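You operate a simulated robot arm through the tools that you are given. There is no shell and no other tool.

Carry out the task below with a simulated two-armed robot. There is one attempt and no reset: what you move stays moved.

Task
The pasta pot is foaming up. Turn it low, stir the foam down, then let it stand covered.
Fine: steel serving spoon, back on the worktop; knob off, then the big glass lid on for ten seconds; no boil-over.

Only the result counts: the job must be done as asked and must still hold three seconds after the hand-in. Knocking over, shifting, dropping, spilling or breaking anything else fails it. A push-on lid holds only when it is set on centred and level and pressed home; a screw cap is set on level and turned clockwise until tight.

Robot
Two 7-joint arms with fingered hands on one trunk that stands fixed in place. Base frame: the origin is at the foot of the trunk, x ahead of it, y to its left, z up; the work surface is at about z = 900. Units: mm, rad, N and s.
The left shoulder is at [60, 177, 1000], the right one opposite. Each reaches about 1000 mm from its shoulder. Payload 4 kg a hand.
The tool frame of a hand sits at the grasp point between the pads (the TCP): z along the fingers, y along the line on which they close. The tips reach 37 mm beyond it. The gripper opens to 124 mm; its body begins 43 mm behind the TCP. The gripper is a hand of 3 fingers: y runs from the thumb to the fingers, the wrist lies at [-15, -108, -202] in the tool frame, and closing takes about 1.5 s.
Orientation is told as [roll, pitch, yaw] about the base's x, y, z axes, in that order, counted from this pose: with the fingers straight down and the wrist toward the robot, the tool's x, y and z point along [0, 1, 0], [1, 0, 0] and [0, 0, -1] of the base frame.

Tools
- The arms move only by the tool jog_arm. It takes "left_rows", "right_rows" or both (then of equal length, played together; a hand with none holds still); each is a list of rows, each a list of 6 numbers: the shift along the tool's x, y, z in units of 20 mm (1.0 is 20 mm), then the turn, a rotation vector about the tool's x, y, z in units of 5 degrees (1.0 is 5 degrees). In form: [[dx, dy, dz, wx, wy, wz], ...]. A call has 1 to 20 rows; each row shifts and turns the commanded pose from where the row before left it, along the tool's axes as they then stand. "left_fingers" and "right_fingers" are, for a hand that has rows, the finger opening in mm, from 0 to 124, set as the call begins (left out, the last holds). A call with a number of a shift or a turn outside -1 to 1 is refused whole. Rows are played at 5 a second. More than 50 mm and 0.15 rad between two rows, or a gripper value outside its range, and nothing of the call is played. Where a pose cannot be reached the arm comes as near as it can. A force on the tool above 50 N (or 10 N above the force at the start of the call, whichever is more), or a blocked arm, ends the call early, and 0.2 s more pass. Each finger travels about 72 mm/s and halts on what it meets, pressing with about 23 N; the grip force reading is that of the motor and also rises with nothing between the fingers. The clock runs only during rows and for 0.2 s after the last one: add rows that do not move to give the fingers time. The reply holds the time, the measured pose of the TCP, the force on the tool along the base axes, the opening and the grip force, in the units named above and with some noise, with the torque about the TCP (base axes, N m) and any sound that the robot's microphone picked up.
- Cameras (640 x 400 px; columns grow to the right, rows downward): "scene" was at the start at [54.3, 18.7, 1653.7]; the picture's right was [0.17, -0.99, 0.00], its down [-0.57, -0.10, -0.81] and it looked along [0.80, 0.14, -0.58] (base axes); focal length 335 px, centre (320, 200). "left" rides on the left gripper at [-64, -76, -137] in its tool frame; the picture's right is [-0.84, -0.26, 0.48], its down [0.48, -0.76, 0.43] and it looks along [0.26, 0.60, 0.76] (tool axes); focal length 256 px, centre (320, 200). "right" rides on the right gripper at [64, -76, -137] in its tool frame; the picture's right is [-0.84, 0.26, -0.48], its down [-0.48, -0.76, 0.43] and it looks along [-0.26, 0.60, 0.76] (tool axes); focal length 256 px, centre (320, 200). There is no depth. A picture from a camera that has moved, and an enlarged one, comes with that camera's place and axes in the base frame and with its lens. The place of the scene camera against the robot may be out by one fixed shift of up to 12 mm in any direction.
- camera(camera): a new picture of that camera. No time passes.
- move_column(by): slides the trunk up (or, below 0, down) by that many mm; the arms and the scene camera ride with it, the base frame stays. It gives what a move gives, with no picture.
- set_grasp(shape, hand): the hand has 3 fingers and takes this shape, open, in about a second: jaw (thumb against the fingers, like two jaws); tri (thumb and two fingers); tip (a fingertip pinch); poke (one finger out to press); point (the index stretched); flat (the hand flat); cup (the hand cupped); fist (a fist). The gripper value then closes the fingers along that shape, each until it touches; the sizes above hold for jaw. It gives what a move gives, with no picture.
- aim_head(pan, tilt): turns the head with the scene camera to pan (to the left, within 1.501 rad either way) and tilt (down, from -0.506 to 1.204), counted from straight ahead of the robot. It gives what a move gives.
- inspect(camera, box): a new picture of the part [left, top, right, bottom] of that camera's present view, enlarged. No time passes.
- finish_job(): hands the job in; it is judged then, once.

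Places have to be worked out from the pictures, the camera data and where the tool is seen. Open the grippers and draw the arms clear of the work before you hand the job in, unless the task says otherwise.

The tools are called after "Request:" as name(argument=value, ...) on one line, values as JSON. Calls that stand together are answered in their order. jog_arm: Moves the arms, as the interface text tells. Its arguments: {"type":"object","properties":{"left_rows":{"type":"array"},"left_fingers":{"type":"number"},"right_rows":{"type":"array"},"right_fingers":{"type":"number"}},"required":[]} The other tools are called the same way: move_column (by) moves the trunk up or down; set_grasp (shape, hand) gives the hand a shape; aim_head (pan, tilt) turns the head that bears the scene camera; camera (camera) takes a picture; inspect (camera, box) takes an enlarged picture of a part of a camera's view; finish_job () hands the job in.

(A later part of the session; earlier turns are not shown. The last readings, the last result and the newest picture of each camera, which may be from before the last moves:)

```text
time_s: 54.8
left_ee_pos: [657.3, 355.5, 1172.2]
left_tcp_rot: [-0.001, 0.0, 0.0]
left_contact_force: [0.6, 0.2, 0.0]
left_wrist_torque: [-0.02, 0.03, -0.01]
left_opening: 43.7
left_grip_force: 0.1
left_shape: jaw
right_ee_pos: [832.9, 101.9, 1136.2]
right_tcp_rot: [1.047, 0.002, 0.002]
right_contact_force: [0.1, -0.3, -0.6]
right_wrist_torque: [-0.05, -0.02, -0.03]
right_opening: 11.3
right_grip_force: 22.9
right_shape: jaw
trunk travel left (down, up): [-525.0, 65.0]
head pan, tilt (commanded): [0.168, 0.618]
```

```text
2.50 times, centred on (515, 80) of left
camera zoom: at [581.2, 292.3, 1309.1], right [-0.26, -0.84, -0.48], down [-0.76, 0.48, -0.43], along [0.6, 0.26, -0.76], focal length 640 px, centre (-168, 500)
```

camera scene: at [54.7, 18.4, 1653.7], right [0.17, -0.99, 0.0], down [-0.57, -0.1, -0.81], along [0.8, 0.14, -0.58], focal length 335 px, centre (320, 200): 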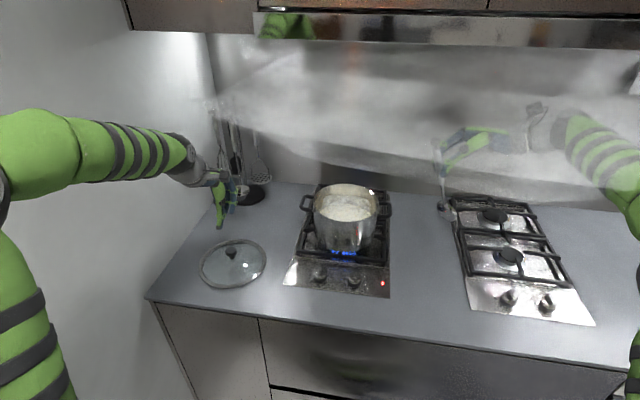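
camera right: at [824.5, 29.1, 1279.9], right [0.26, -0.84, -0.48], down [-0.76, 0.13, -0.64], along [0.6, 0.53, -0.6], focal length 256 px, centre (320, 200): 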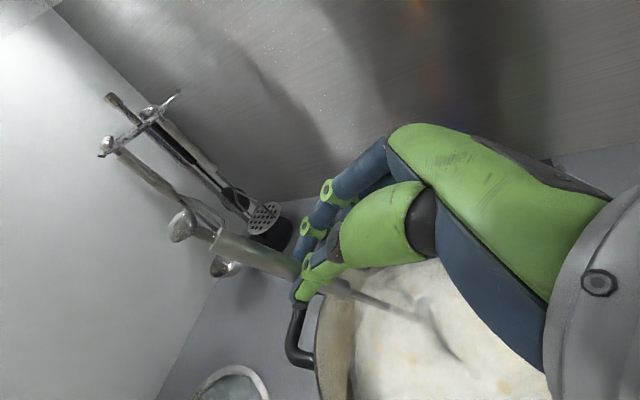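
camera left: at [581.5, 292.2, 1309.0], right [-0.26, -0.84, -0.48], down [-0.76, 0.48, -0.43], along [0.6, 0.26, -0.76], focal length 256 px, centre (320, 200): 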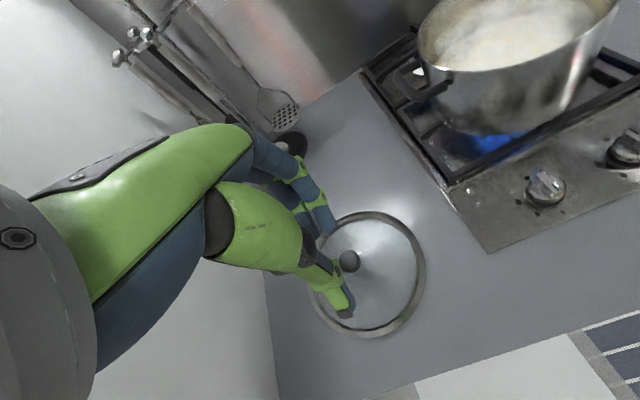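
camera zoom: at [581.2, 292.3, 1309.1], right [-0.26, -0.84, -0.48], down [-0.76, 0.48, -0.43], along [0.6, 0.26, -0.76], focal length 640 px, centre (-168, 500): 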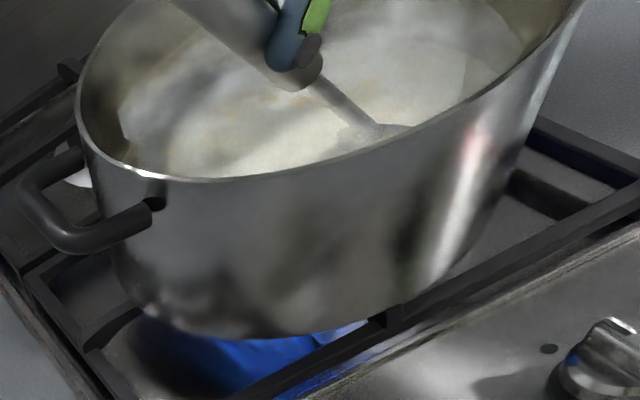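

The surface looks much thinner and flatter now. I make one more circle, return to the centre, and lift the spoon straight out of the pot, pausing above to drip.

Request:
jog_arm(right_rows=[[-0.406, 0.217, -0.704, 0, 0, 0], [-0.297, 0.595, -0.516, 0, 0, 0], [-0.108, 0.813, -0.188, 0, 0, 0], [0.108, 0.813, 0.188, 0, 0, 0], [0.297, 0.595, 0.516, 0, 0, 0], [0.406, 0.217, 0.704, 0, 0, 0], [0.406, -0.217, 0.704, 0, 0, 0], [0.297, -0.595, 0.516, 0, 0, 0], [0.108, -0.813, 0.188, 0, 0, 0], [-0.108, -0.813, -0.188, 0, 0, 0], [-0.297, -0.595, -0.516, 0, 0, 0], [-0.406, -0.217, -0.704, 0, 0, 0], [0, 0.81, 0, 0, 0, 0], [0, 0.81, 0, 0, 0, 0], [0.866, 0, -0.5, 0, 0, 0], [0.866, 0, -0.5, 0, 0, 0], [0.866, 0, -0.5, 0, 0, 0], [0.866, 0, -0.5, 0, 0, 0]])

Request:
inspect(camera="scene", box=[280, 160, 400, 260])

Request:
inspect(camera="left", box=[390, 0, 640, 160])

Request:
camera(camera="right")

```text
time_s: 58.6
left_ee_pos: [659.5, 357.0, 1173.0]
left_tcp_rot: [-0.001, -0.001, 0.001]
left_contact_force: [0.2, -0.1, -0.2]
left_wrist_torque: [-0.02, 0.02, -0.02]
left_opening: 43.8
left_grip_force: 0.1
left_shape: jaw
right_ee_pos: [867.4, 100.7, 1216.6]
right_tcp_rot: [1.048, 0.001, 0.003]
right_contact_force: [-0.3, -0.3, 0.2]
right_wrist_torque: [-0.01, -0.02, 0.04]
right_opening: 4.4
right_grip_force: 22.9
right_shape: jaw
trunk travel left (down, up): [-525.0, 65.0]
head pan, tilt (commanded): [0.168, 0.618]
```

```text
4.00 times, centred on (340, 210) of scene
camera zoom: at [54.1, 18.9, 1653.7], right [0.17, -0.99, 0.0], down [-0.57, -0.1, -0.81], along [0.8, 0.14, -0.58], focal length 1342 px, centre (240, 160)
```

zoom: 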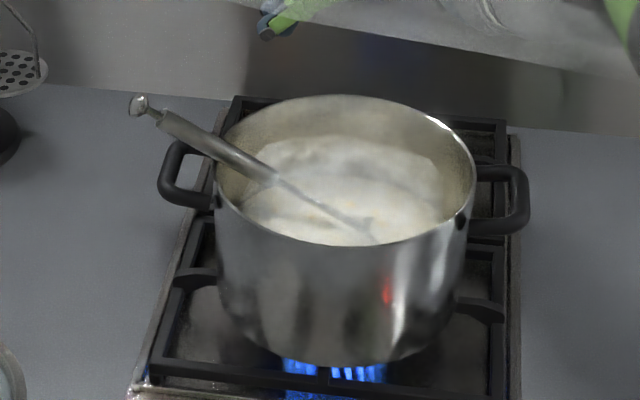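

```text
2.50 times, centred on (515, 80) of left
camera zoom: at [581.0, 292.6, 1309.1], right [-0.26, -0.84, -0.48], down [-0.76, 0.48, -0.43], along [0.6, 0.26, -0.76], focal length 640 px, centre (-168, 500)
```

zoom: 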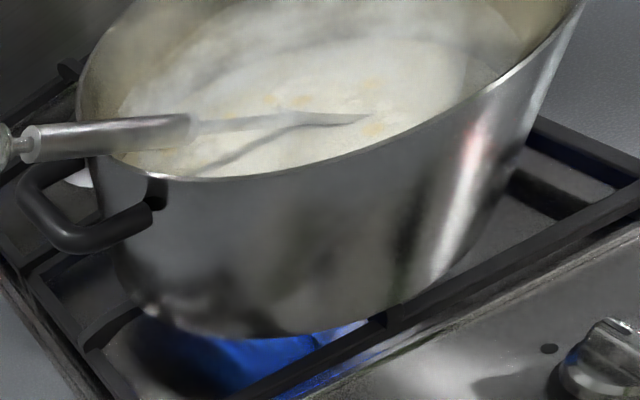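

```text
taken
camera right: at [792.1, 13.5, 1339.7], right [0.26, -0.84, -0.48], down [-0.76, 0.13, -0.64], along [0.6, 0.53, -0.6], focal length 256 px, centre (320, 200)
```

right: 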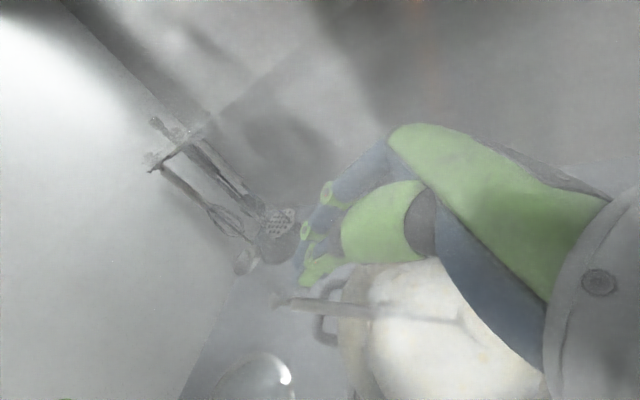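

The spoon slipped out of the jaws and now leans in the pot on its left rim: by scene and left views its handle end is at (865, 223, 1116) and the handle/neck joint at (891, 123, 1038). I reopen the right hand, turn it to match (yaw 15°, roll 50°), and come to a point 50 mm short of the handle for a deeper grip.

Request:
jog_arm(right_rows=[[0, 0, 0, 0, -1, 0], [0, 0, 0, 0, -1, 0], [0, 0, 0, 0.766, 0, -0.643], [0, 0, 0, 0.766, 0, -0.643], [0, 0, 0, 0.766, 0, -0.643], [-0.377, 0.291, 0.6, 0, 0, 0], [-0.377, 0.291, 0.6, 0, 0, 0], [-0.377, 0.291, 0.6, 0, 0, 0], [-0.377, 0.291, 0.6, 0, 0, 0], [-0.377, 0.291, 0.6, 0, 0, 0]], right_fingers=56)

Request:
camera(camera="right")

Request:
inspect(camera="scene", box=[280, 130, 430, 260])

Request:
camera(camera="left")

```text
time_s: 60.8
left_ee_pos: [660.2, 356.3, 1172.0]
left_tcp_rot: [-0.001, -0.001, 0.0]
left_contact_force: [-0.6, 0.9, 0.7]
left_wrist_torque: [0.03, -0.01, 0.01]
left_opening: 43.8
left_grip_force: 0.0
left_shape: jaw
right_ee_pos: [863.8, 127.7, 1143.3]
right_tcp_rot: [0.87, 0.001, 0.265]
right_contact_force: [-0.2, 1.0, 0.5]
right_wrist_torque: [0.0, 0.0, -0.02]
right_opening: 55.5
right_grip_force: 0.0
right_shape: jaw
right hand out of reach, approached as far as the arm can: row 5, 7, 9, 10
trunk travel left (down, up): [-525.0, 65.0]
head pan, tilt (commanded): [0.168, 0.618]
```

```text
taken
camera right: at [809.0, 44.9, 1280.6], right [0.49, -0.81, -0.33], down [-0.74, -0.18, -0.65], along [0.47, 0.56, -0.69], focal length 256 px, centre (320, 200)
```

right: 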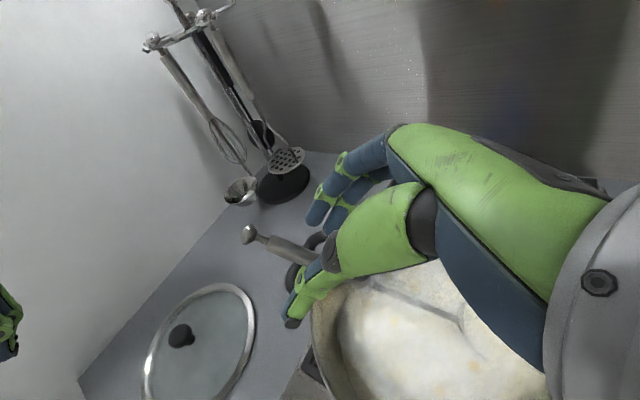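

```text
3.08 times, centred on (355, 195) of scene
camera zoom: at [55.0, 19.8, 1653.7], right [0.17, -0.99, 0.0], down [-0.57, -0.1, -0.81], along [0.8, 0.13, -0.58], focal length 1032 px, centre (212, 215)
```

zoom: 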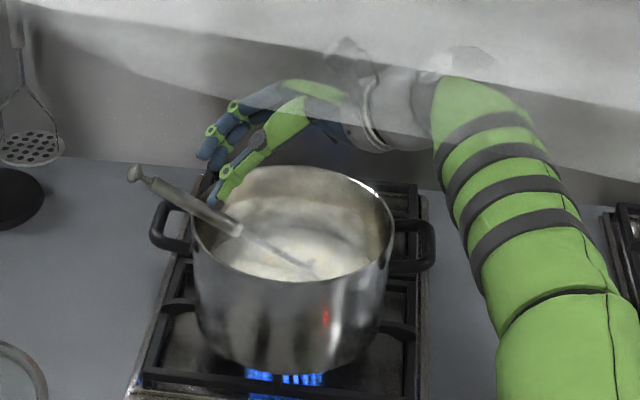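

```text
taken
camera left: at [581.7, 293.3, 1308.5], right [-0.26, -0.84, -0.48], down [-0.76, 0.48, -0.43], along [0.6, 0.26, -0.76], focal length 256 px, centre (320, 200)
```

left: 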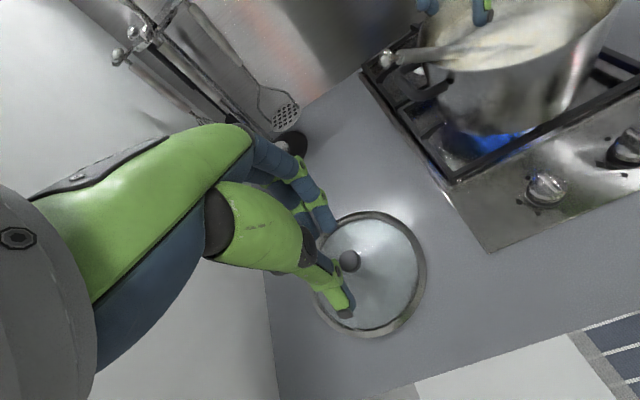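

The right arm runs out of reach here. I raise the trunk 60 mm so the shoulder comes closer to working height, which moves both free hands up harmlessly.

Request:
move_column(by=60)

```text
time_s: 61.8
left_ee_pos: [658.4, 356.7, 1231.7]
left_tcp_rot: [0.0, 0.001, -0.001]
left_contact_force: [0.4, -0.2, 0.7]
left_wrist_torque: [0.02, -0.03, 0.03]
left_opening: 43.7
left_grip_force: 0.1
left_shape: jaw
right_ee_pos: [864.1, 126.7, 1204.1]
right_tcp_rot: [0.873, 0.0, 0.267]
right_contact_force: [0.3, -0.1, 0.5]
right_wrist_torque: [-0.06, 0.01, -0.01]
right_opening: 55.7
right_grip_force: 0.1
right_shape: jaw
trunk travel left (down, up): [-585.0, 5.0]
head pan, tilt (commanded): [0.168, 0.618]
```

The shoulder is now 60 mm higher. I set yaw 8°, and move to 50 mm short of the handle point at (873, 194, 1093).

Request:
jog_arm(right_rows=[[0, 0, 0, -0.559, 0, 0.469], [0, 0, 0, -0.559, 0, 0.469], [-0.72, 0.3, 0.93, 0, 0, 0], [-0.72, 0.3, 0.93, 0, 0, 0], [-0.72, 0.3, 0.93, 0, 0, 0], [0, 0, 0, 0, 0, 0]])

Request:
camera(camera="right")

Request:
inspect(camera="scene", box=[280, 150, 430, 280])

Request:
inspect(camera="left", box=[340, 0, 640, 160])

```text
time_s: 63.2
left_ee_pos: [658.1, 356.1, 1232.2]
left_tcp_rot: [0.0, 0.0, -0.001]
left_contact_force: [0.5, 0.5, 0.0]
left_wrist_torque: [-0.01, 0.02, 0.0]
left_opening: 43.6
left_grip_force: 0.0
left_shape: jaw
right_ee_pos: [888.3, 146.1, 1137.0]
right_tcp_rot: [0.874, 0.002, 0.138]
right_contact_force: [-0.8, -0.1, -0.3]
right_wrist_torque: [0.01, -0.05, 0.01]
right_opening: 55.9
right_grip_force: 0.1
right_shape: jaw
right hand out of reach, approached as far as the arm can: row 1, 2, 4, 5
trunk travel left (down, up): [-585.0, 5.0]
head pan, tilt (commanded): [0.168, 0.618]
```

```text
taken
camera right: at [823.1, 71.8, 1274.2], right [0.38, -0.86, -0.33], down [-0.76, -0.08, -0.65], along [0.53, 0.5, -0.69], focal length 256 px, centre (320, 200)
```

right: 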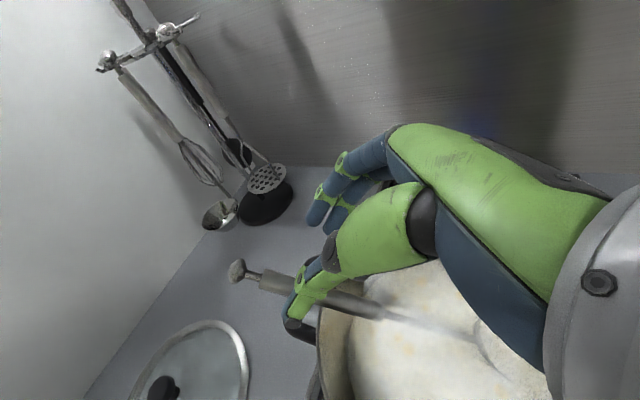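

```text
3.08 times, centred on (355, 215) of scene
camera zoom: at [54.3, 18.9, 1713.7], right [0.17, -0.99, 0.0], down [-0.57, -0.1, -0.81], along [0.8, 0.14, -0.58], focal length 1032 px, centre (212, 154)
```

zoom: 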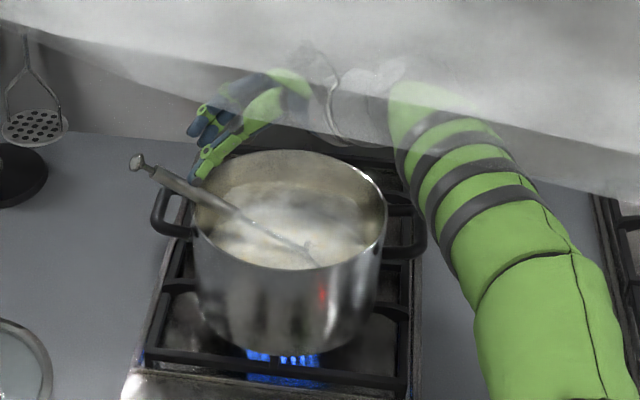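

```text
2.13 times, centred on (490, 80) of left
camera zoom: at [581.2, 292.5, 1369.0], right [-0.26, -0.84, -0.48], down [-0.76, 0.48, -0.43], along [0.6, 0.26, -0.76], focal length 546 px, centre (-43, 456)
```

zoom: 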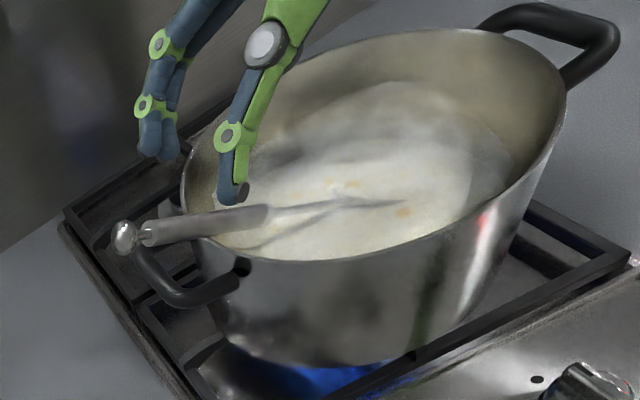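

Re-triangulated, the grip point on the handle lies 68 mm beyond the TCP and 8 mm toward the thumb side. I shift 8 mm and advance 50 mm along the fingers with jaws open.

Request:
jog_arm(right_rows=[[0, -0.4, 0, 0, 0, 0], [0, 0, 0.65, 0, 0, 0], [0, 0, 0.65, 0, 0, 0], [0, 0, 0.65, 0, 0, 0], [0, 0, 0.6, 0, 0, 0], [0, 0, 0, 0, 0, 0]])

Request:
camera(camera="right")

Request:
inspect(camera="left", box=[340, 0, 640, 160])

Request:
inspect(camera="right", box=[220, 220, 400, 360])

```text
time_s: 64.6
left_ee_pos: [658.7, 355.7, 1231.8]
left_tcp_rot: [0.0, 0.0, 0.001]
left_contact_force: [0.7, -0.3, 0.6]
left_wrist_torque: [0.01, 0.01, 0.02]
left_opening: 43.8
left_grip_force: 0.1
left_shape: jaw
right_ee_pos: [878.7, 184.9, 1104.6]
right_tcp_rot: [0.871, 0.001, 0.136]
right_contact_force: [0.4, -0.4, -0.5]
right_wrist_torque: [0.01, -0.01, 0.0]
right_opening: 55.9
right_grip_force: 0.1
right_shape: jaw
right hand out of reach, approached as far as the arm can: row 1
trunk travel left (down, up): [-585.0, 5.0]
head pan, tilt (commanded): [0.168, 0.618]
```

```text
taken
camera right: at [812.4, 110.0, 1241.8], right [0.38, -0.86, -0.33], down [-0.76, -0.08, -0.65], along [0.53, 0.5, -0.68], focal length 256 px, centre (320, 200)
```

right: 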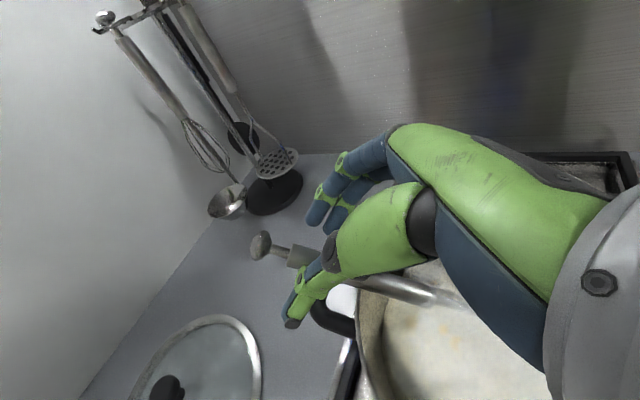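

```text
2.13 times, centred on (490, 80) of left
camera zoom: at [581.1, 292.3, 1369.1], right [-0.26, -0.84, -0.48], down [-0.76, 0.48, -0.43], along [0.6, 0.26, -0.76], focal length 546 px, centre (-43, 456)
```

zoom: 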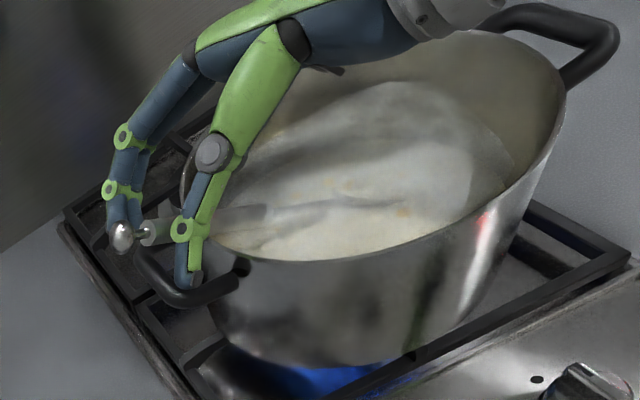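

```text
2.86 times, centred on (310, 290) of right
camera zoom: at [812.4, 110.0, 1241.8], right [0.38, -0.86, -0.33], down [-0.76, -0.08, -0.65], along [0.53, 0.5, -0.68], focal length 731 px, centre (349, -57)
```

zoom: 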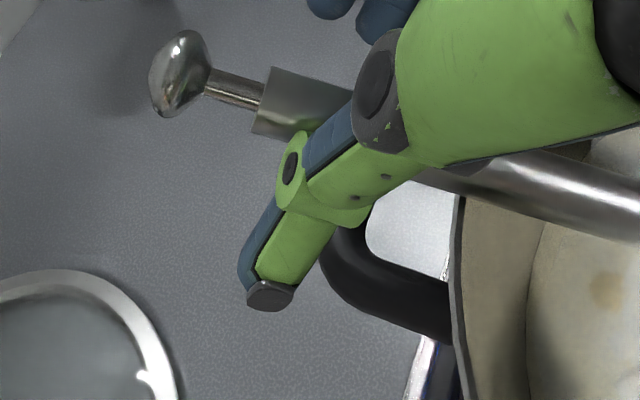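

The handle is deep between thumb and fingers (about 17 mm past the TCP). I close the jaws.

Request:
jog_arm(right_rows=[[0, 0, 0, 0, 0, 0], [0, 0, 0, 0, 0, 0], [0, 0, 0, 0, 0, 0], [0, 0, 0, 0, 0, 0], [0, 0, 0, 0, 0, 0], [0, 0, 0, 0, 0, 0]], right_fingers=0)

Request:
inspect(camera="left", box=[340, 0, 640, 160])

Request:
inspect(camera="right", box=[220, 220, 400, 360])

```text
time_s: 66.0
left_ee_pos: [658.5, 356.5, 1232.9]
left_tcp_rot: [-0.002, -0.001, -0.002]
left_contact_force: [-0.4, -1.0, -0.7]
left_wrist_torque: [0.0, 0.01, -0.01]
left_opening: 43.7
left_grip_force: 0.0
left_shape: jaw
right_ee_pos: [878.5, 184.7, 1104.6]
right_tcp_rot: [0.872, 0.0, 0.136]
right_contact_force: [-1.2, 1.4, 0.5]
right_wrist_torque: [-0.02, 0.02, -0.08]
right_opening: 0.8
right_grip_force: 23.2
right_shape: jaw
trunk travel left (down, up): [-585.0, 5.0]
head pan, tilt (commanded): [0.168, 0.618]
```

```text
2.13 times, centred on (490, 80) of left
camera zoom: at [581.1, 292.8, 1369.0], right [-0.26, -0.84, -0.48], down [-0.76, 0.48, -0.43], along [0.6, 0.26, -0.76], focal length 546 px, centre (-43, 456)
```

zoom: 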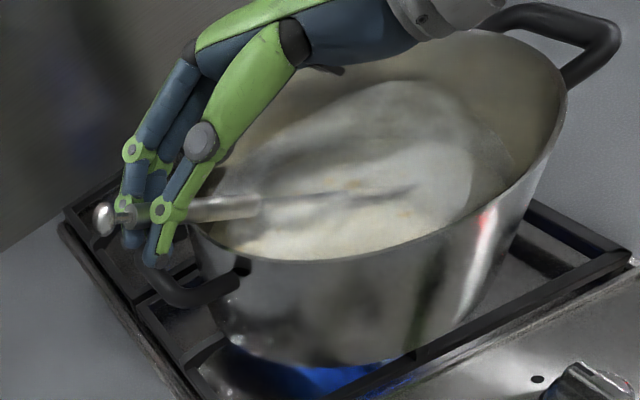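

```text
2.86 times, centred on (310, 290) of right
camera zoom: at [812.3, 110.6, 1241.9], right [0.38, -0.86, -0.33], down [-0.76, -0.08, -0.65], along [0.53, 0.5, -0.68], focal length 731 px, centre (349, -57)
```

zoom: 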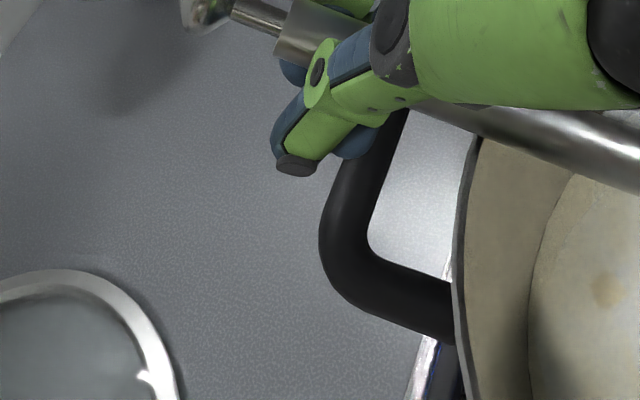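

The jaws closed to 0.8 mm: the curved fingertips met beneath the handle, caging it loosely instead of pinching it. I open to 34 mm, draw back 11 mm so the handle sits at the fingertip pads, and close again.

Request:
jog_arm(right_rows=[[0, 0, 0, 0, 0, 0], [0, 0, 0, 0, 0, 0], [0, 0, -0.3, 0, 0, 0], [0, 0, -0.25, 0, 0, 0], [0, 0, 0, 0, 0, 0]], right_fingers=34)

Request:
jog_arm(right_rows=[[0, 0, 0, 0, 0, 0], [0, 0, 0, 0, 0, 0], [0, 0, 0, 0, 0, 0], [0, 0, 0, 0, 0, 0]], right_fingers=0)

Request:
inspect(camera="left", box=[340, 0, 640, 160])

Request:
inspect(camera="right", box=[220, 220, 400, 360])

```text
time_s: 67.2
left_ee_pos: [659.1, 355.8, 1233.0]
left_tcp_rot: [0.0, 0.001, 0.001]
left_contact_force: [0.6, 0.9, -0.1]
left_wrist_torque: [0.02, -0.04, -0.03]
left_opening: 43.7
left_grip_force: 0.0
left_shape: jaw
right_ee_pos: [880.8, 177.1, 1111.6]
right_tcp_rot: [0.87, 0.001, 0.137]
right_contact_force: [-0.2, -0.2, -0.1]
right_wrist_torque: [0.01, -0.01, 0.01]
right_opening: 33.5
right_grip_force: 0.0
right_shape: jaw
trunk travel left (down, up): [-585.0, 5.0]
head pan, tilt (commanded): [0.168, 0.618]
```

```text
time_s: 68.2
left_ee_pos: [658.5, 357.2, 1232.5]
left_tcp_rot: [0.001, 0.0, -0.001]
left_contact_force: [-0.1, -0.5, 0.2]
left_wrist_torque: [0.02, 0.02, 0.01]
left_opening: 43.5
left_grip_force: 0.0
left_shape: jaw
right_ee_pos: [879.6, 177.0, 1111.1]
right_tcp_rot: [0.873, 0.002, 0.137]
right_contact_force: [-0.7, 0.9, 0.0]
right_wrist_torque: [0.0, 0.07, -0.05]
right_opening: 12.4
right_grip_force: 23.2
right_shape: jaw
trunk travel left (down, up): [-585.0, 5.0]
head pan, tilt (commanded): [0.168, 0.618]
```

```text
2.13 times, centred on (490, 80) of left
camera zoom: at [581.2, 292.6, 1369.0], right [-0.26, -0.84, -0.48], down [-0.76, 0.48, -0.43], along [0.6, 0.26, -0.76], focal length 546 px, centre (-43, 456)
```

zoom: 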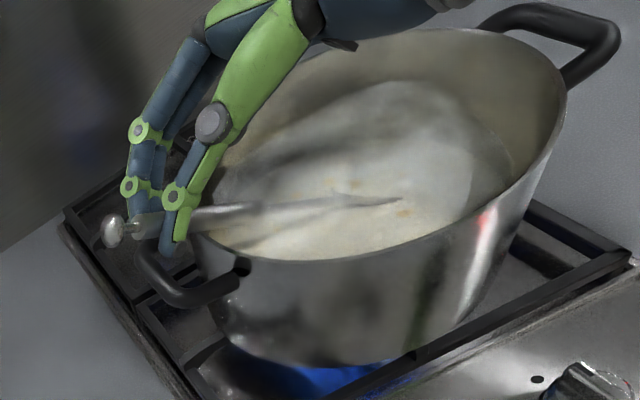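

```text
2.86 times, centred on (310, 290) of right
camera zoom: at [814.4, 102.5, 1249.2], right [0.38, -0.86, -0.33], down [-0.76, -0.08, -0.65], along [0.53, 0.5, -0.69], focal length 731 px, centre (349, -57)
```

zoom: 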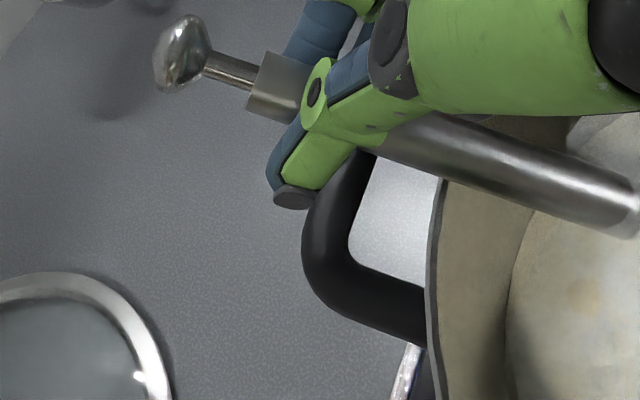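

Now it is pinched (12.4 mm, 23 N) with more finger beyond it than before. I lift gently, easing toward the robot as it rises, and check after a few rows.

Request:
jog_arm(right_rows=[[0.325, -0.198, -0.236, 0, 0, 0], [0.649, -0.396, -0.472, 0, 0, 0], [0.649, -0.396, -0.472, 0, 0, 0], [0.649, -0.396, -0.472, 0, 0, 0]])

Request:
inspect(camera="left", box=[340, 0, 640, 160])

Request:
inspect(camera="scene", box=[280, 150, 430, 280])

```text
time_s: 69.2
left_ee_pos: [658.8, 356.0, 1231.8]
left_tcp_rot: [-0.003, -0.001, 0.001]
left_contact_force: [0.0, -0.1, -0.6]
left_wrist_torque: [0.0, 0.0, 0.04]
left_opening: 43.6
left_grip_force: 0.1
left_shape: jaw
right_ee_pos: [871.9, 184.2, 1171.3]
right_tcp_rot: [0.872, 0.003, 0.142]
right_contact_force: [0.1, 0.3, -0.5]
right_wrist_torque: [0.05, 0.02, 0.0]
right_opening: 11.8
right_grip_force: 23.3
right_shape: jaw
right hand out of reach, approached as far as the arm can: row 2, 3, 4
trunk travel left (down, up): [-585.0, 5.0]
head pan, tilt (commanded): [0.168, 0.618]
```

```text
2.13 times, centred on (490, 80) of left
camera zoom: at [581.1, 292.6, 1369.1], right [-0.26, -0.84, -0.48], down [-0.76, 0.48, -0.43], along [0.6, 0.26, -0.76], focal length 546 px, centre (-43, 456)
```

zoom: 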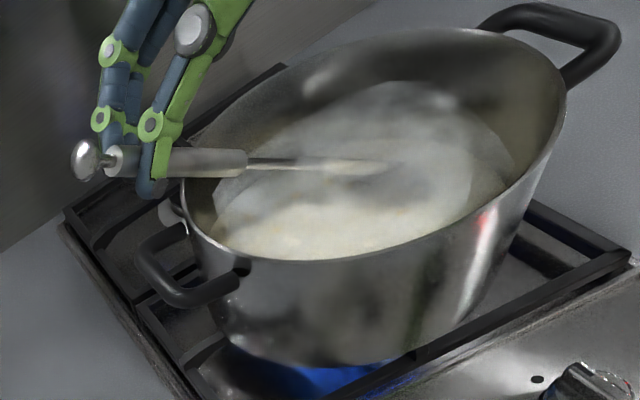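

```text
3.08 times, centred on (355, 215) of scene
camera zoom: at [54.2, 18.8, 1713.7], right [0.17, -0.99, 0.0], down [-0.57, -0.1, -0.81], along [0.8, 0.14, -0.58], focal length 1032 px, centre (212, 154)
```

zoom: 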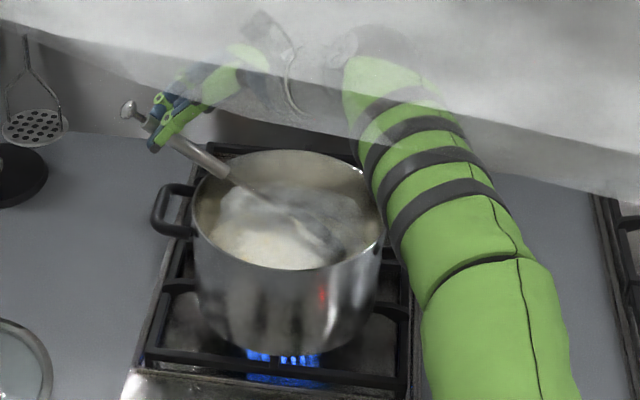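

The spoon is held and rising (opening steady at 11.8). I continue toward the robot inside the pot's opening, then straight up until the bowl clears the rim.

Request:
jog_arm(right_rows=[[0.455, -0.792, -0.236, 0, 0, 0], [0.455, -0.792, -0.236, 0, 0, 0], [0.455, -0.792, -0.236, 0, 0, 0], [0.69, 0, -0.579, 0, 0, 0], [0.69, 0, -0.579, 0, 0, 0], [0.69, 0, -0.579, 0, 0, 0], [0.4, 0, -0.33, 0, 0, 0]])

Request:
inspect(camera="left", box=[340, 0, 640, 160])

Request:
inspect(camera="scene", box=[280, 150, 430, 280])

Request:
camera(camera="right")

```text
time_s: 70.8
left_ee_pos: [657.9, 356.1, 1232.1]
left_tcp_rot: [0.0, 0.0, -0.001]
left_contact_force: [0.1, -1.1, -0.1]
left_wrist_torque: [0.02, 0.0, -0.04]
left_opening: 43.6
left_grip_force: 0.0
left_shape: jaw
right_ee_pos: [853.2, 196.0, 1266.8]
right_tcp_rot: [0.873, 0.003, 0.137]
right_contact_force: [0.6, -0.3, -1.2]
right_wrist_torque: [0.05, 0.03, 0.03]
right_opening: 11.5
right_grip_force: 23.4
right_shape: jaw
right hand out of reach, approached as far as the arm can: row 1, 2, 3, 6, 7
trunk travel left (down, up): [-585.0, 5.0]
head pan, tilt (commanded): [0.168, 0.618]
```

```text
2.13 times, centred on (490, 80) of left
camera zoom: at [581.2, 292.7, 1368.9], right [-0.26, -0.84, -0.48], down [-0.76, 0.48, -0.43], along [0.6, 0.26, -0.76], focal length 546 px, centre (-43, 456)
```

zoom: 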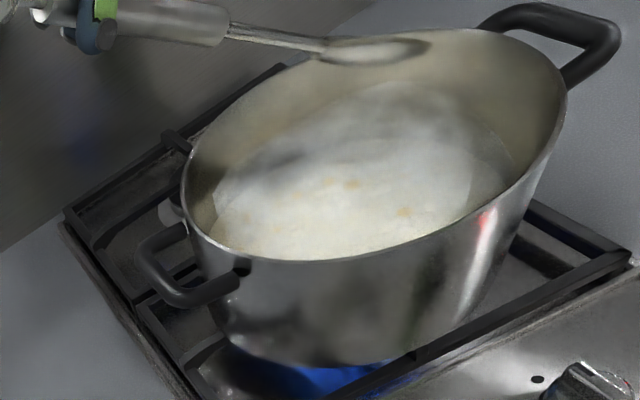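

```text
3.08 times, centred on (355, 215) of scene
camera zoom: at [54.4, 19.0, 1713.7], right [0.17, -0.99, 0.0], down [-0.57, -0.1, -0.81], along [0.8, 0.14, -0.58], focal length 1032 px, centre (212, 154)
```

zoom: 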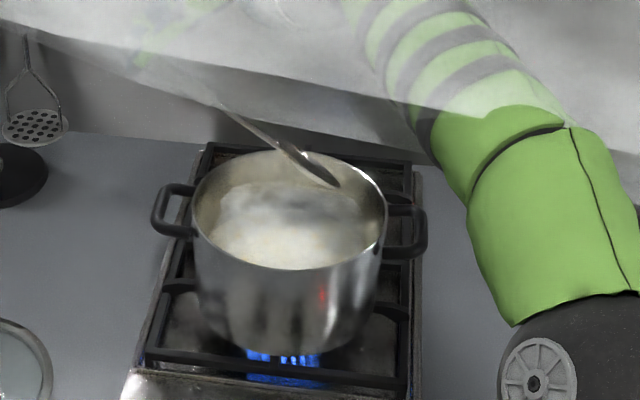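

```text
taken
camera right: at [788.0, 120.7, 1404.3], right [0.38, -0.86, -0.33], down [-0.76, -0.08, -0.65], along [0.53, 0.5, -0.69], focal length 256 px, centre (320, 200)
```

right: 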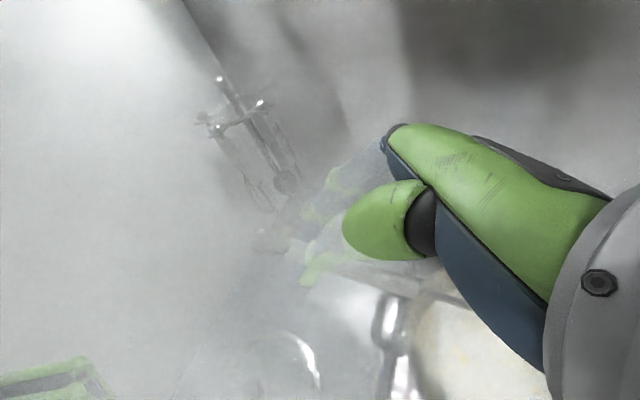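

The bowl hangs above the pot, clear of the rim. I draw it toward the robot over the front rim, rising slightly.

Request:
jog_arm(right_rows=[[0.204, -0.99, 0.01, 0, 0, 0], [0.204, -0.99, 0.01, 0, 0, 0], [0.204, -0.99, 0.01, 0, 0, 0], [0.204, -0.99, 0.01, 0, 0, 0], [0.204, -0.99, 0.01, 0, 0, 0], [0.204, -0.99, 0.01, 0, 0, 0], [0.204, -0.99, 0.01, 0, 0, 0], [0.204, -0.99, 0.01, 0, 0, 0]])

Request:
camera(camera="scene")

Request:
camera(camera="right")

```text
time_s: 72.6
left_ee_pos: [658.2, 356.6, 1233.1]
left_tcp_rot: [0.002, 0.002, 0.001]
left_contact_force: [0.9, 0.0, -0.4]
left_wrist_torque: [0.02, -0.06, 0.04]
left_opening: 43.5
left_grip_force: 0.0
left_shape: jaw
right_ee_pos: [691.4, 194.2, 1291.7]
right_tcp_rot: [0.871, 0.001, 0.139]
right_contact_force: [-1.0, 0.3, -1.5]
right_wrist_torque: [0.01, 0.01, 0.01]
right_opening: 11.3
right_grip_force: 22.7
right_shape: jaw
trunk travel left (down, up): [-585.0, 5.0]
head pan, tilt (commanded): [0.168, 0.618]
```

```text
taken
camera scene: at [53.8, 18.8, 1713.7], right [0.17, -0.99, 0.0], down [-0.57, -0.1, -0.81], along [0.8, 0.14, -0.58], focal length 335 px, centre (320, 200)
```

scene: 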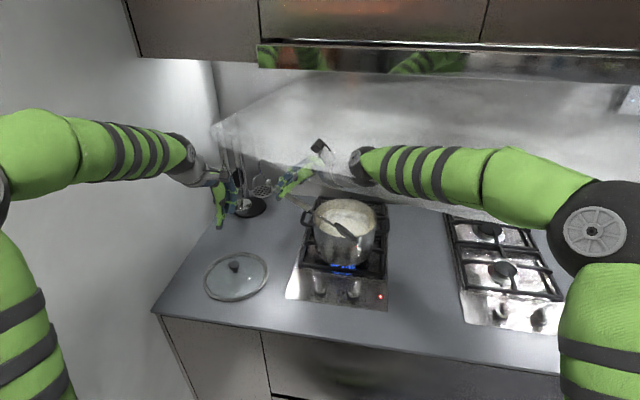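

```text
taken
camera right: at [626.5, 120.1, 1428.3], right [0.38, -0.86, -0.33], down [-0.76, -0.08, -0.65], along [0.53, 0.5, -0.69], focal length 256 px, centre (320, 200)
```

right: 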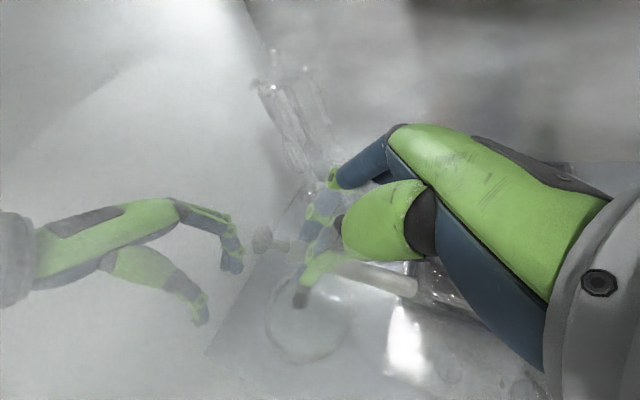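

Grip still holds but the opening creeps down, so I move fast: swing the hand to yaw 78° while moving right and down (bowl keeps clear in front of the pot), then begin levelling the spoon.

Request:
jog_arm(right_rows=[[-0.943, -0.274, -0.345, 0.766, 0, -0.643], [-0.925, -0.349, -0.324, 0.766, 0, -0.643], [-0.904, -0.421, -0.298, 0.766, 0, -0.643], [-0.878, -0.49, -0.268, 0.766, 0, -0.643], [-0.849, -0.554, -0.233, 0.766, 0, -0.643], [-0.817, -0.616, -0.194, 0.766, 0, -0.643], [-0.78, -0.672, -0.15, 0.766, 0, -0.643], [-0.741, -0.724, -0.104, 0.766, 0, -0.643], [-0.699, -0.769, -0.054, 0.766, 0, -0.643], [-0.655, -0.809, -0.001, 0.766, 0, -0.643], [-0.609, -0.843, 0.054, 0.766, 0, -0.643], [-0.56, -0.87, 0.111, 0.766, 0, -0.643], [-0.511, -0.89, 0.17, 0.766, 0, -0.643], [-0.46, -0.904, 0.23, 0.766, 0, -0.643], [0, -0.9, 0, 0, -1, 0], [0, -0.9, 0, 0, -1, 0], [0, -0.9, 0, 0, -1, 0], [0, -0.9, 0, 0, -1, 0]])

Request:
camera(camera="scene")

Request:
camera(camera="right")

```text
time_s: 76.4
left_ee_pos: [659.4, 356.0, 1233.3]
left_tcp_rot: [0.001, 0.001, 0.001]
left_contact_force: [-0.5, -0.4, 0.4]
left_wrist_torque: [-0.02, 0.01, 0.02]
left_opening: 43.7
left_grip_force: 0.2
left_shape: jaw
right_ee_pos: [635.1, -128.8, 1150.3]
right_tcp_rot: [0.524, 0.002, 1.359]
right_contact_force: [-0.2, -0.4, 0.6]
right_wrist_torque: [0.0, 0.09, 0.01]
right_opening: 11.0
right_grip_force: 22.8
right_shape: jaw
trunk travel left (down, up): [-585.0, 5.0]
head pan, tilt (commanded): [0.168, 0.618]
```

```text
taken
camera scene: at [53.9, 18.4, 1713.7], right [0.17, -0.99, 0.0], down [-0.57, -0.1, -0.81], along [0.8, 0.14, -0.58], focal length 335 px, centre (320, 200)
```

scene: 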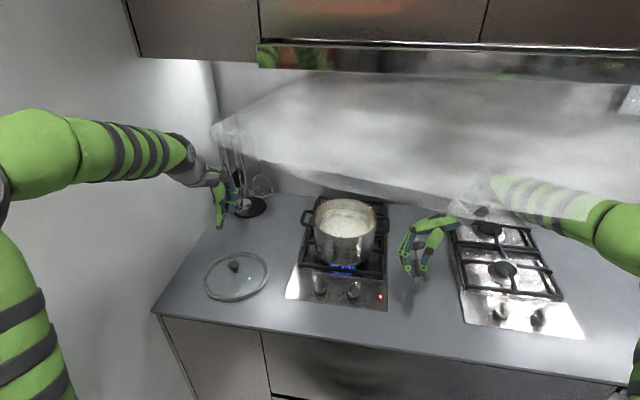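

```text
taken
camera right: at [633.0, -206.3, 1301.5], right [1.0, 0.05, 0.0], down [0.04, -0.79, -0.62], along [-0.03, 0.62, -0.79], focal length 256 px, centre (320, 200)
```

right: 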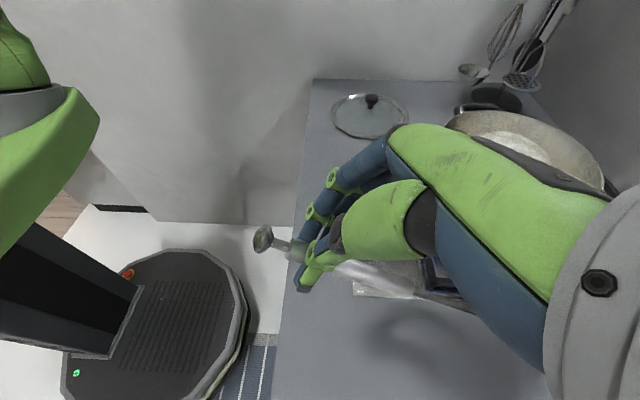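

The spoon is still held, now over the right-hand worktop. I level it by another 15° and lower toward its old place, stopping about 60 mm above the surface to check.

Request:
jog_arm(right_rows=[[0, 0, 0, 0, -1, 0], [0, 0, 0, 0, -1, 0], [0, 0, 0, 0, -1, 0], [-0.764, -0.05, 0.979, 0, 0, 0], [-0.764, -0.05, 0.979, 0, 0, 0], [-0.764, -0.05, 0.979, 0, 0, 0], [-0.764, -0.05, 0.979, 0, 0, 0], [-0.764, -0.05, 0.979, 0, 0, 0], [-0.764, -0.05, 0.979, 0, 0, 0], [-0.764, -0.05, 0.979, 0, 0, 0]])

Request:
inspect(camera="scene", box=[370, 190, 490, 310])

Request:
camera(camera="right")

```text
time_s: 78.6
left_ee_pos: [658.9, 355.6, 1232.7]
left_tcp_rot: [0.002, 0.001, 0.001]
left_contact_force: [1.0, -1.0, -0.4]
left_wrist_torque: [0.03, -0.02, 0.04]
left_opening: 43.8
left_grip_force: 0.1
left_shape: jaw
right_ee_pos: [702.7, -147.3, 989.9]
right_tcp_rot: [0.263, 0.002, 1.358]
right_contact_force: [-1.3, -0.8, -0.6]
right_wrist_torque: [-0.01, 0.07, -0.03]
right_opening: 11.0
right_grip_force: 23.1
right_shape: jaw
trunk travel left (down, up): [-585.0, 5.0]
head pan, tilt (commanded): [0.168, 0.618]
```

```text
3.33 times, centred on (430, 250) of scene
camera zoom: at [55.2, 18.5, 1713.7], right [0.17, -0.99, 0.0], down [-0.57, -0.1, -0.81], along [0.8, 0.14, -0.58], focal length 1118 px, centre (-47, 33)
```

zoom: 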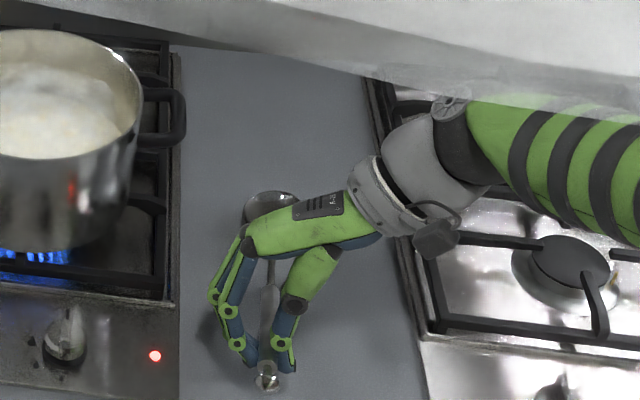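

```text
taken
camera right: at [660.2, -217.5, 1139.6], right [0.97, 0.05, 0.25], down [0.19, -0.82, -0.54], along [0.17, 0.57, -0.8], focal length 256 px, centre (320, 200)
```

right: 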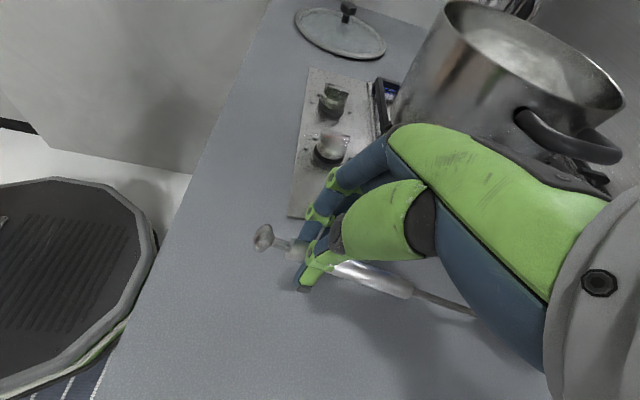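

The spoon hovers over its place, bowl end about 28 mm lower than the handle. I level it another 7° and lower 42 mm.

Request:
jog_arm(right_rows=[[0, 0, 0, 0, -1, 0], [0, 0, 0, 0, -0.4, 0], [-0.1, 0, 0.7, 0, 0, 0], [-0.1, 0, 0.7, 0, 0, 0], [-0.1, 0, 0.7, 0, 0, 0]])

Request:
inspect(camera="scene", box=[370, 190, 490, 310])

Request:
inspect(camera="right", box=[220, 180, 480, 360])

```text
time_s: 79.8
left_ee_pos: [659.0, 356.3, 1231.9]
left_tcp_rot: [-0.001, 0.0, 0.0]
left_contact_force: [-0.8, -0.1, 0.4]
left_wrist_torque: [0.0, -0.02, 0.01]
left_opening: 43.8
left_grip_force: 0.0
left_shape: jaw
right_ee_pos: [700.1, -148.7, 946.7]
right_tcp_rot: [0.142, 0.003, 1.361]
right_contact_force: [-0.7, 0.3, -1.8]
right_wrist_torque: [-0.01, 0.11, 0.0]
right_opening: 11.2
right_grip_force: 22.9
right_shape: jaw
trunk travel left (down, up): [-585.0, 5.0]
head pan, tilt (commanded): [0.168, 0.618]
```

```text
3.33 times, centred on (430, 250) of scene
camera zoom: at [54.8, 18.6, 1713.7], right [0.17, -0.99, 0.0], down [-0.57, -0.1, -0.81], along [0.8, 0.14, -0.58], focal length 1118 px, centre (-47, 33)
```

zoom: 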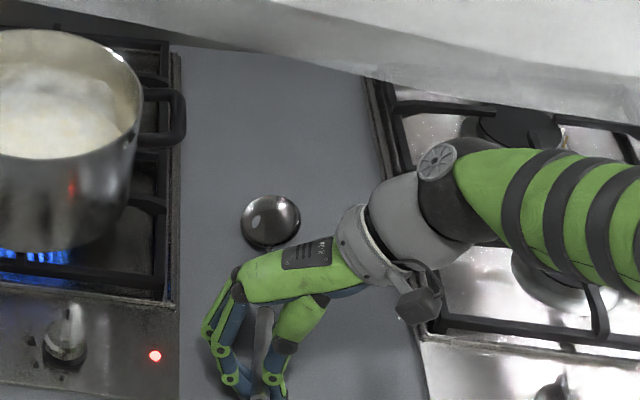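

```text
2.22 times, centred on (350, 270) of right
camera zoom: at [642.4, -214.3, 1091.6], right [0.93, 0.06, 0.36], down [0.25, -0.83, -0.5], along [0.27, 0.55, -0.79], focal length 569 px, centre (253, 44)
```

zoom: 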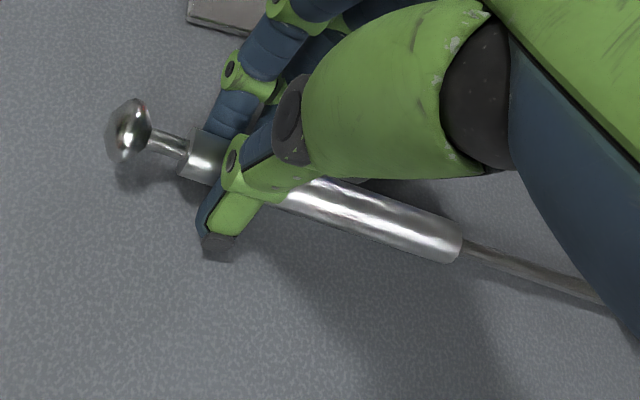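

Almost at the surface. I lower another 6 mm in small steps.

Request:
jog_arm(right_rows=[[-0.02, 0, 0.15, 0, 0, 0], [-0.02, 0, 0.15, 0, 0, 0], [0, 0, 0, 0, 0, 0]])

```text
time_s: 80.6
left_ee_pos: [659.0, 357.2, 1233.6]
left_tcp_rot: [-0.001, 0.001, -0.002]
left_contact_force: [0.1, -0.2, -0.3]
left_wrist_torque: [-0.01, -0.01, 0.0]
left_opening: 43.5
left_grip_force: 0.0
left_shape: jaw
right_ee_pos: [700.1, -147.9, 941.2]
right_tcp_rot: [0.141, 0.002, 1.36]
right_contact_force: [0.2, 0.2, -1.3]
right_wrist_torque: [0.0, 0.09, 0.02]
right_opening: 11.2
right_grip_force: 23.7
right_shape: jaw
trunk travel left (down, up): [-585.0, 5.0]
head pan, tilt (commanded): [0.168, 0.618]
```

Still no contact (spoon weight still in the wrist torque). I lower 5 mm more.

Request:
jog_arm(right_rows=[[-0.02, 0, 0.13, 0, 0, 0], [-0.02, 0, 0.13, 0, 0, 0], [0, 0, 0, 0, 0, 0]])

Request:
inspect(camera="right", box=[220, 180, 480, 360])

```text
time_s: 81.4
left_ee_pos: [658.6, 357.8, 1232.9]
left_tcp_rot: [-0.001, -0.001, 0.0]
left_contact_force: [0.4, 0.6, 1.3]
left_wrist_torque: [-0.03, 0.0, 0.0]
left_opening: 43.9
left_grip_force: 0.0
left_shape: jaw
right_ee_pos: [699.2, -146.6, 939.7]
right_tcp_rot: [0.14, 0.0, 1.36]
right_contact_force: [0.0, 3.2, 16.4]
right_wrist_torque: [0.23, -0.04, 0.02]
right_opening: 12.2
right_grip_force: 22.8
right_shape: jaw
trunk travel left (down, up): [-585.0, 5.0]
head pan, tilt (commanded): [0.168, 0.618]
```

```text
2.22 times, centred on (350, 270) of right
camera zoom: at [641.5, -214.2, 1083.3], right [0.93, 0.06, 0.36], down [0.25, -0.83, -0.5], along [0.27, 0.55, -0.79], focal length 569 px, centre (253, 44)
```

zoom: 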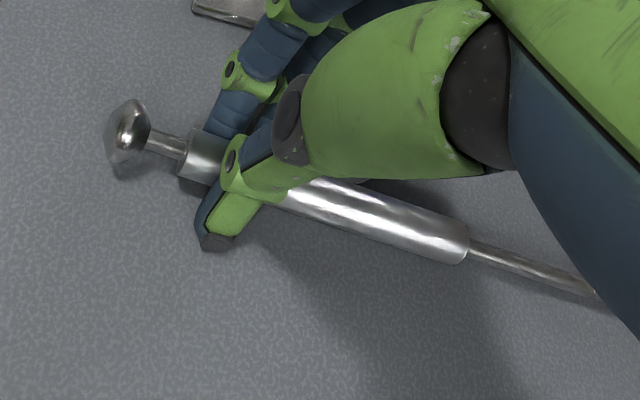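

Contact with the worktop (16 N). I ease up 1 mm and open the fingers to release the spoon, then lift straight up.

Request:
jog_arm(right_rows=[[0.01, 0, -0.06, 0, 0, 0], [0, 0, 0, 0, 0, 0], [0, 0, 0, 0, 0, 0], [0.07, 0, -0.5, 0, 0, 0], [0.1, 0, -0.7, 0, 0, 0], [0.14, 0, -0.99, 0, 0, 0]], right_fingers=44)

Request:
inspect(camera="right", box=[200, 160, 500, 390])

Request:
inspect(camera="scene", box=[370, 190, 490, 330])

```text
time_s: 82.8
left_ee_pos: [658.9, 356.0, 1232.4]
left_tcp_rot: [0.001, 0.0, -0.001]
left_contact_force: [0.8, -0.5, 0.0]
left_wrist_torque: [0.02, 0.0, -0.01]
left_opening: 43.7
left_grip_force: 0.1
left_shape: jaw
right_ee_pos: [696.9, -149.4, 982.1]
right_tcp_rot: [0.142, 0.002, 1.36]
right_contact_force: [0.0, 1.0, -0.1]
right_wrist_torque: [-0.01, -0.03, 0.01]
right_opening: 43.8
right_grip_force: 0.1
right_shape: jaw
trunk travel left (down, up): [-585.0, 5.0]
head pan, tilt (commanded): [0.168, 0.618]
```

```text
1.74 times, centred on (350, 275) of right
camera zoom: at [640.6, -215.6, 1126.7], right [0.93, 0.06, 0.36], down [0.25, -0.83, -0.5], along [0.27, 0.55, -0.79], focal length 445 px, centre (268, 70)
```

zoom: 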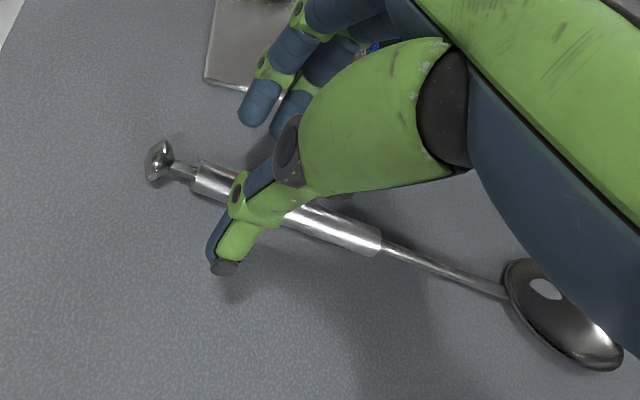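

```text
2.86 times, centred on (430, 260) of scene
camera zoom: at [53.9, 18.8, 1713.7], right [0.17, -0.99, 0.0], down [-0.57, -0.1, -0.81], along [0.8, 0.14, -0.58], focal length 958 px, centre (6, 29)
```

zoom: 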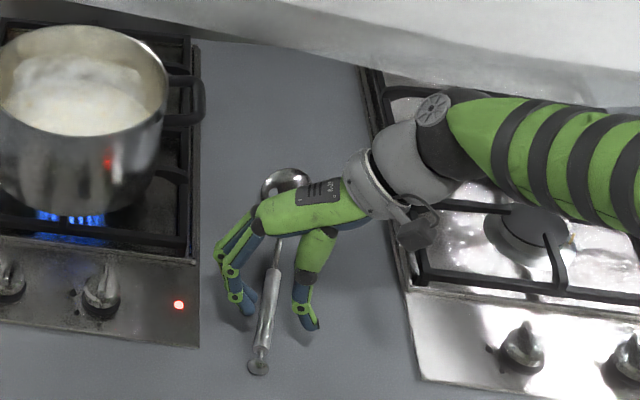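

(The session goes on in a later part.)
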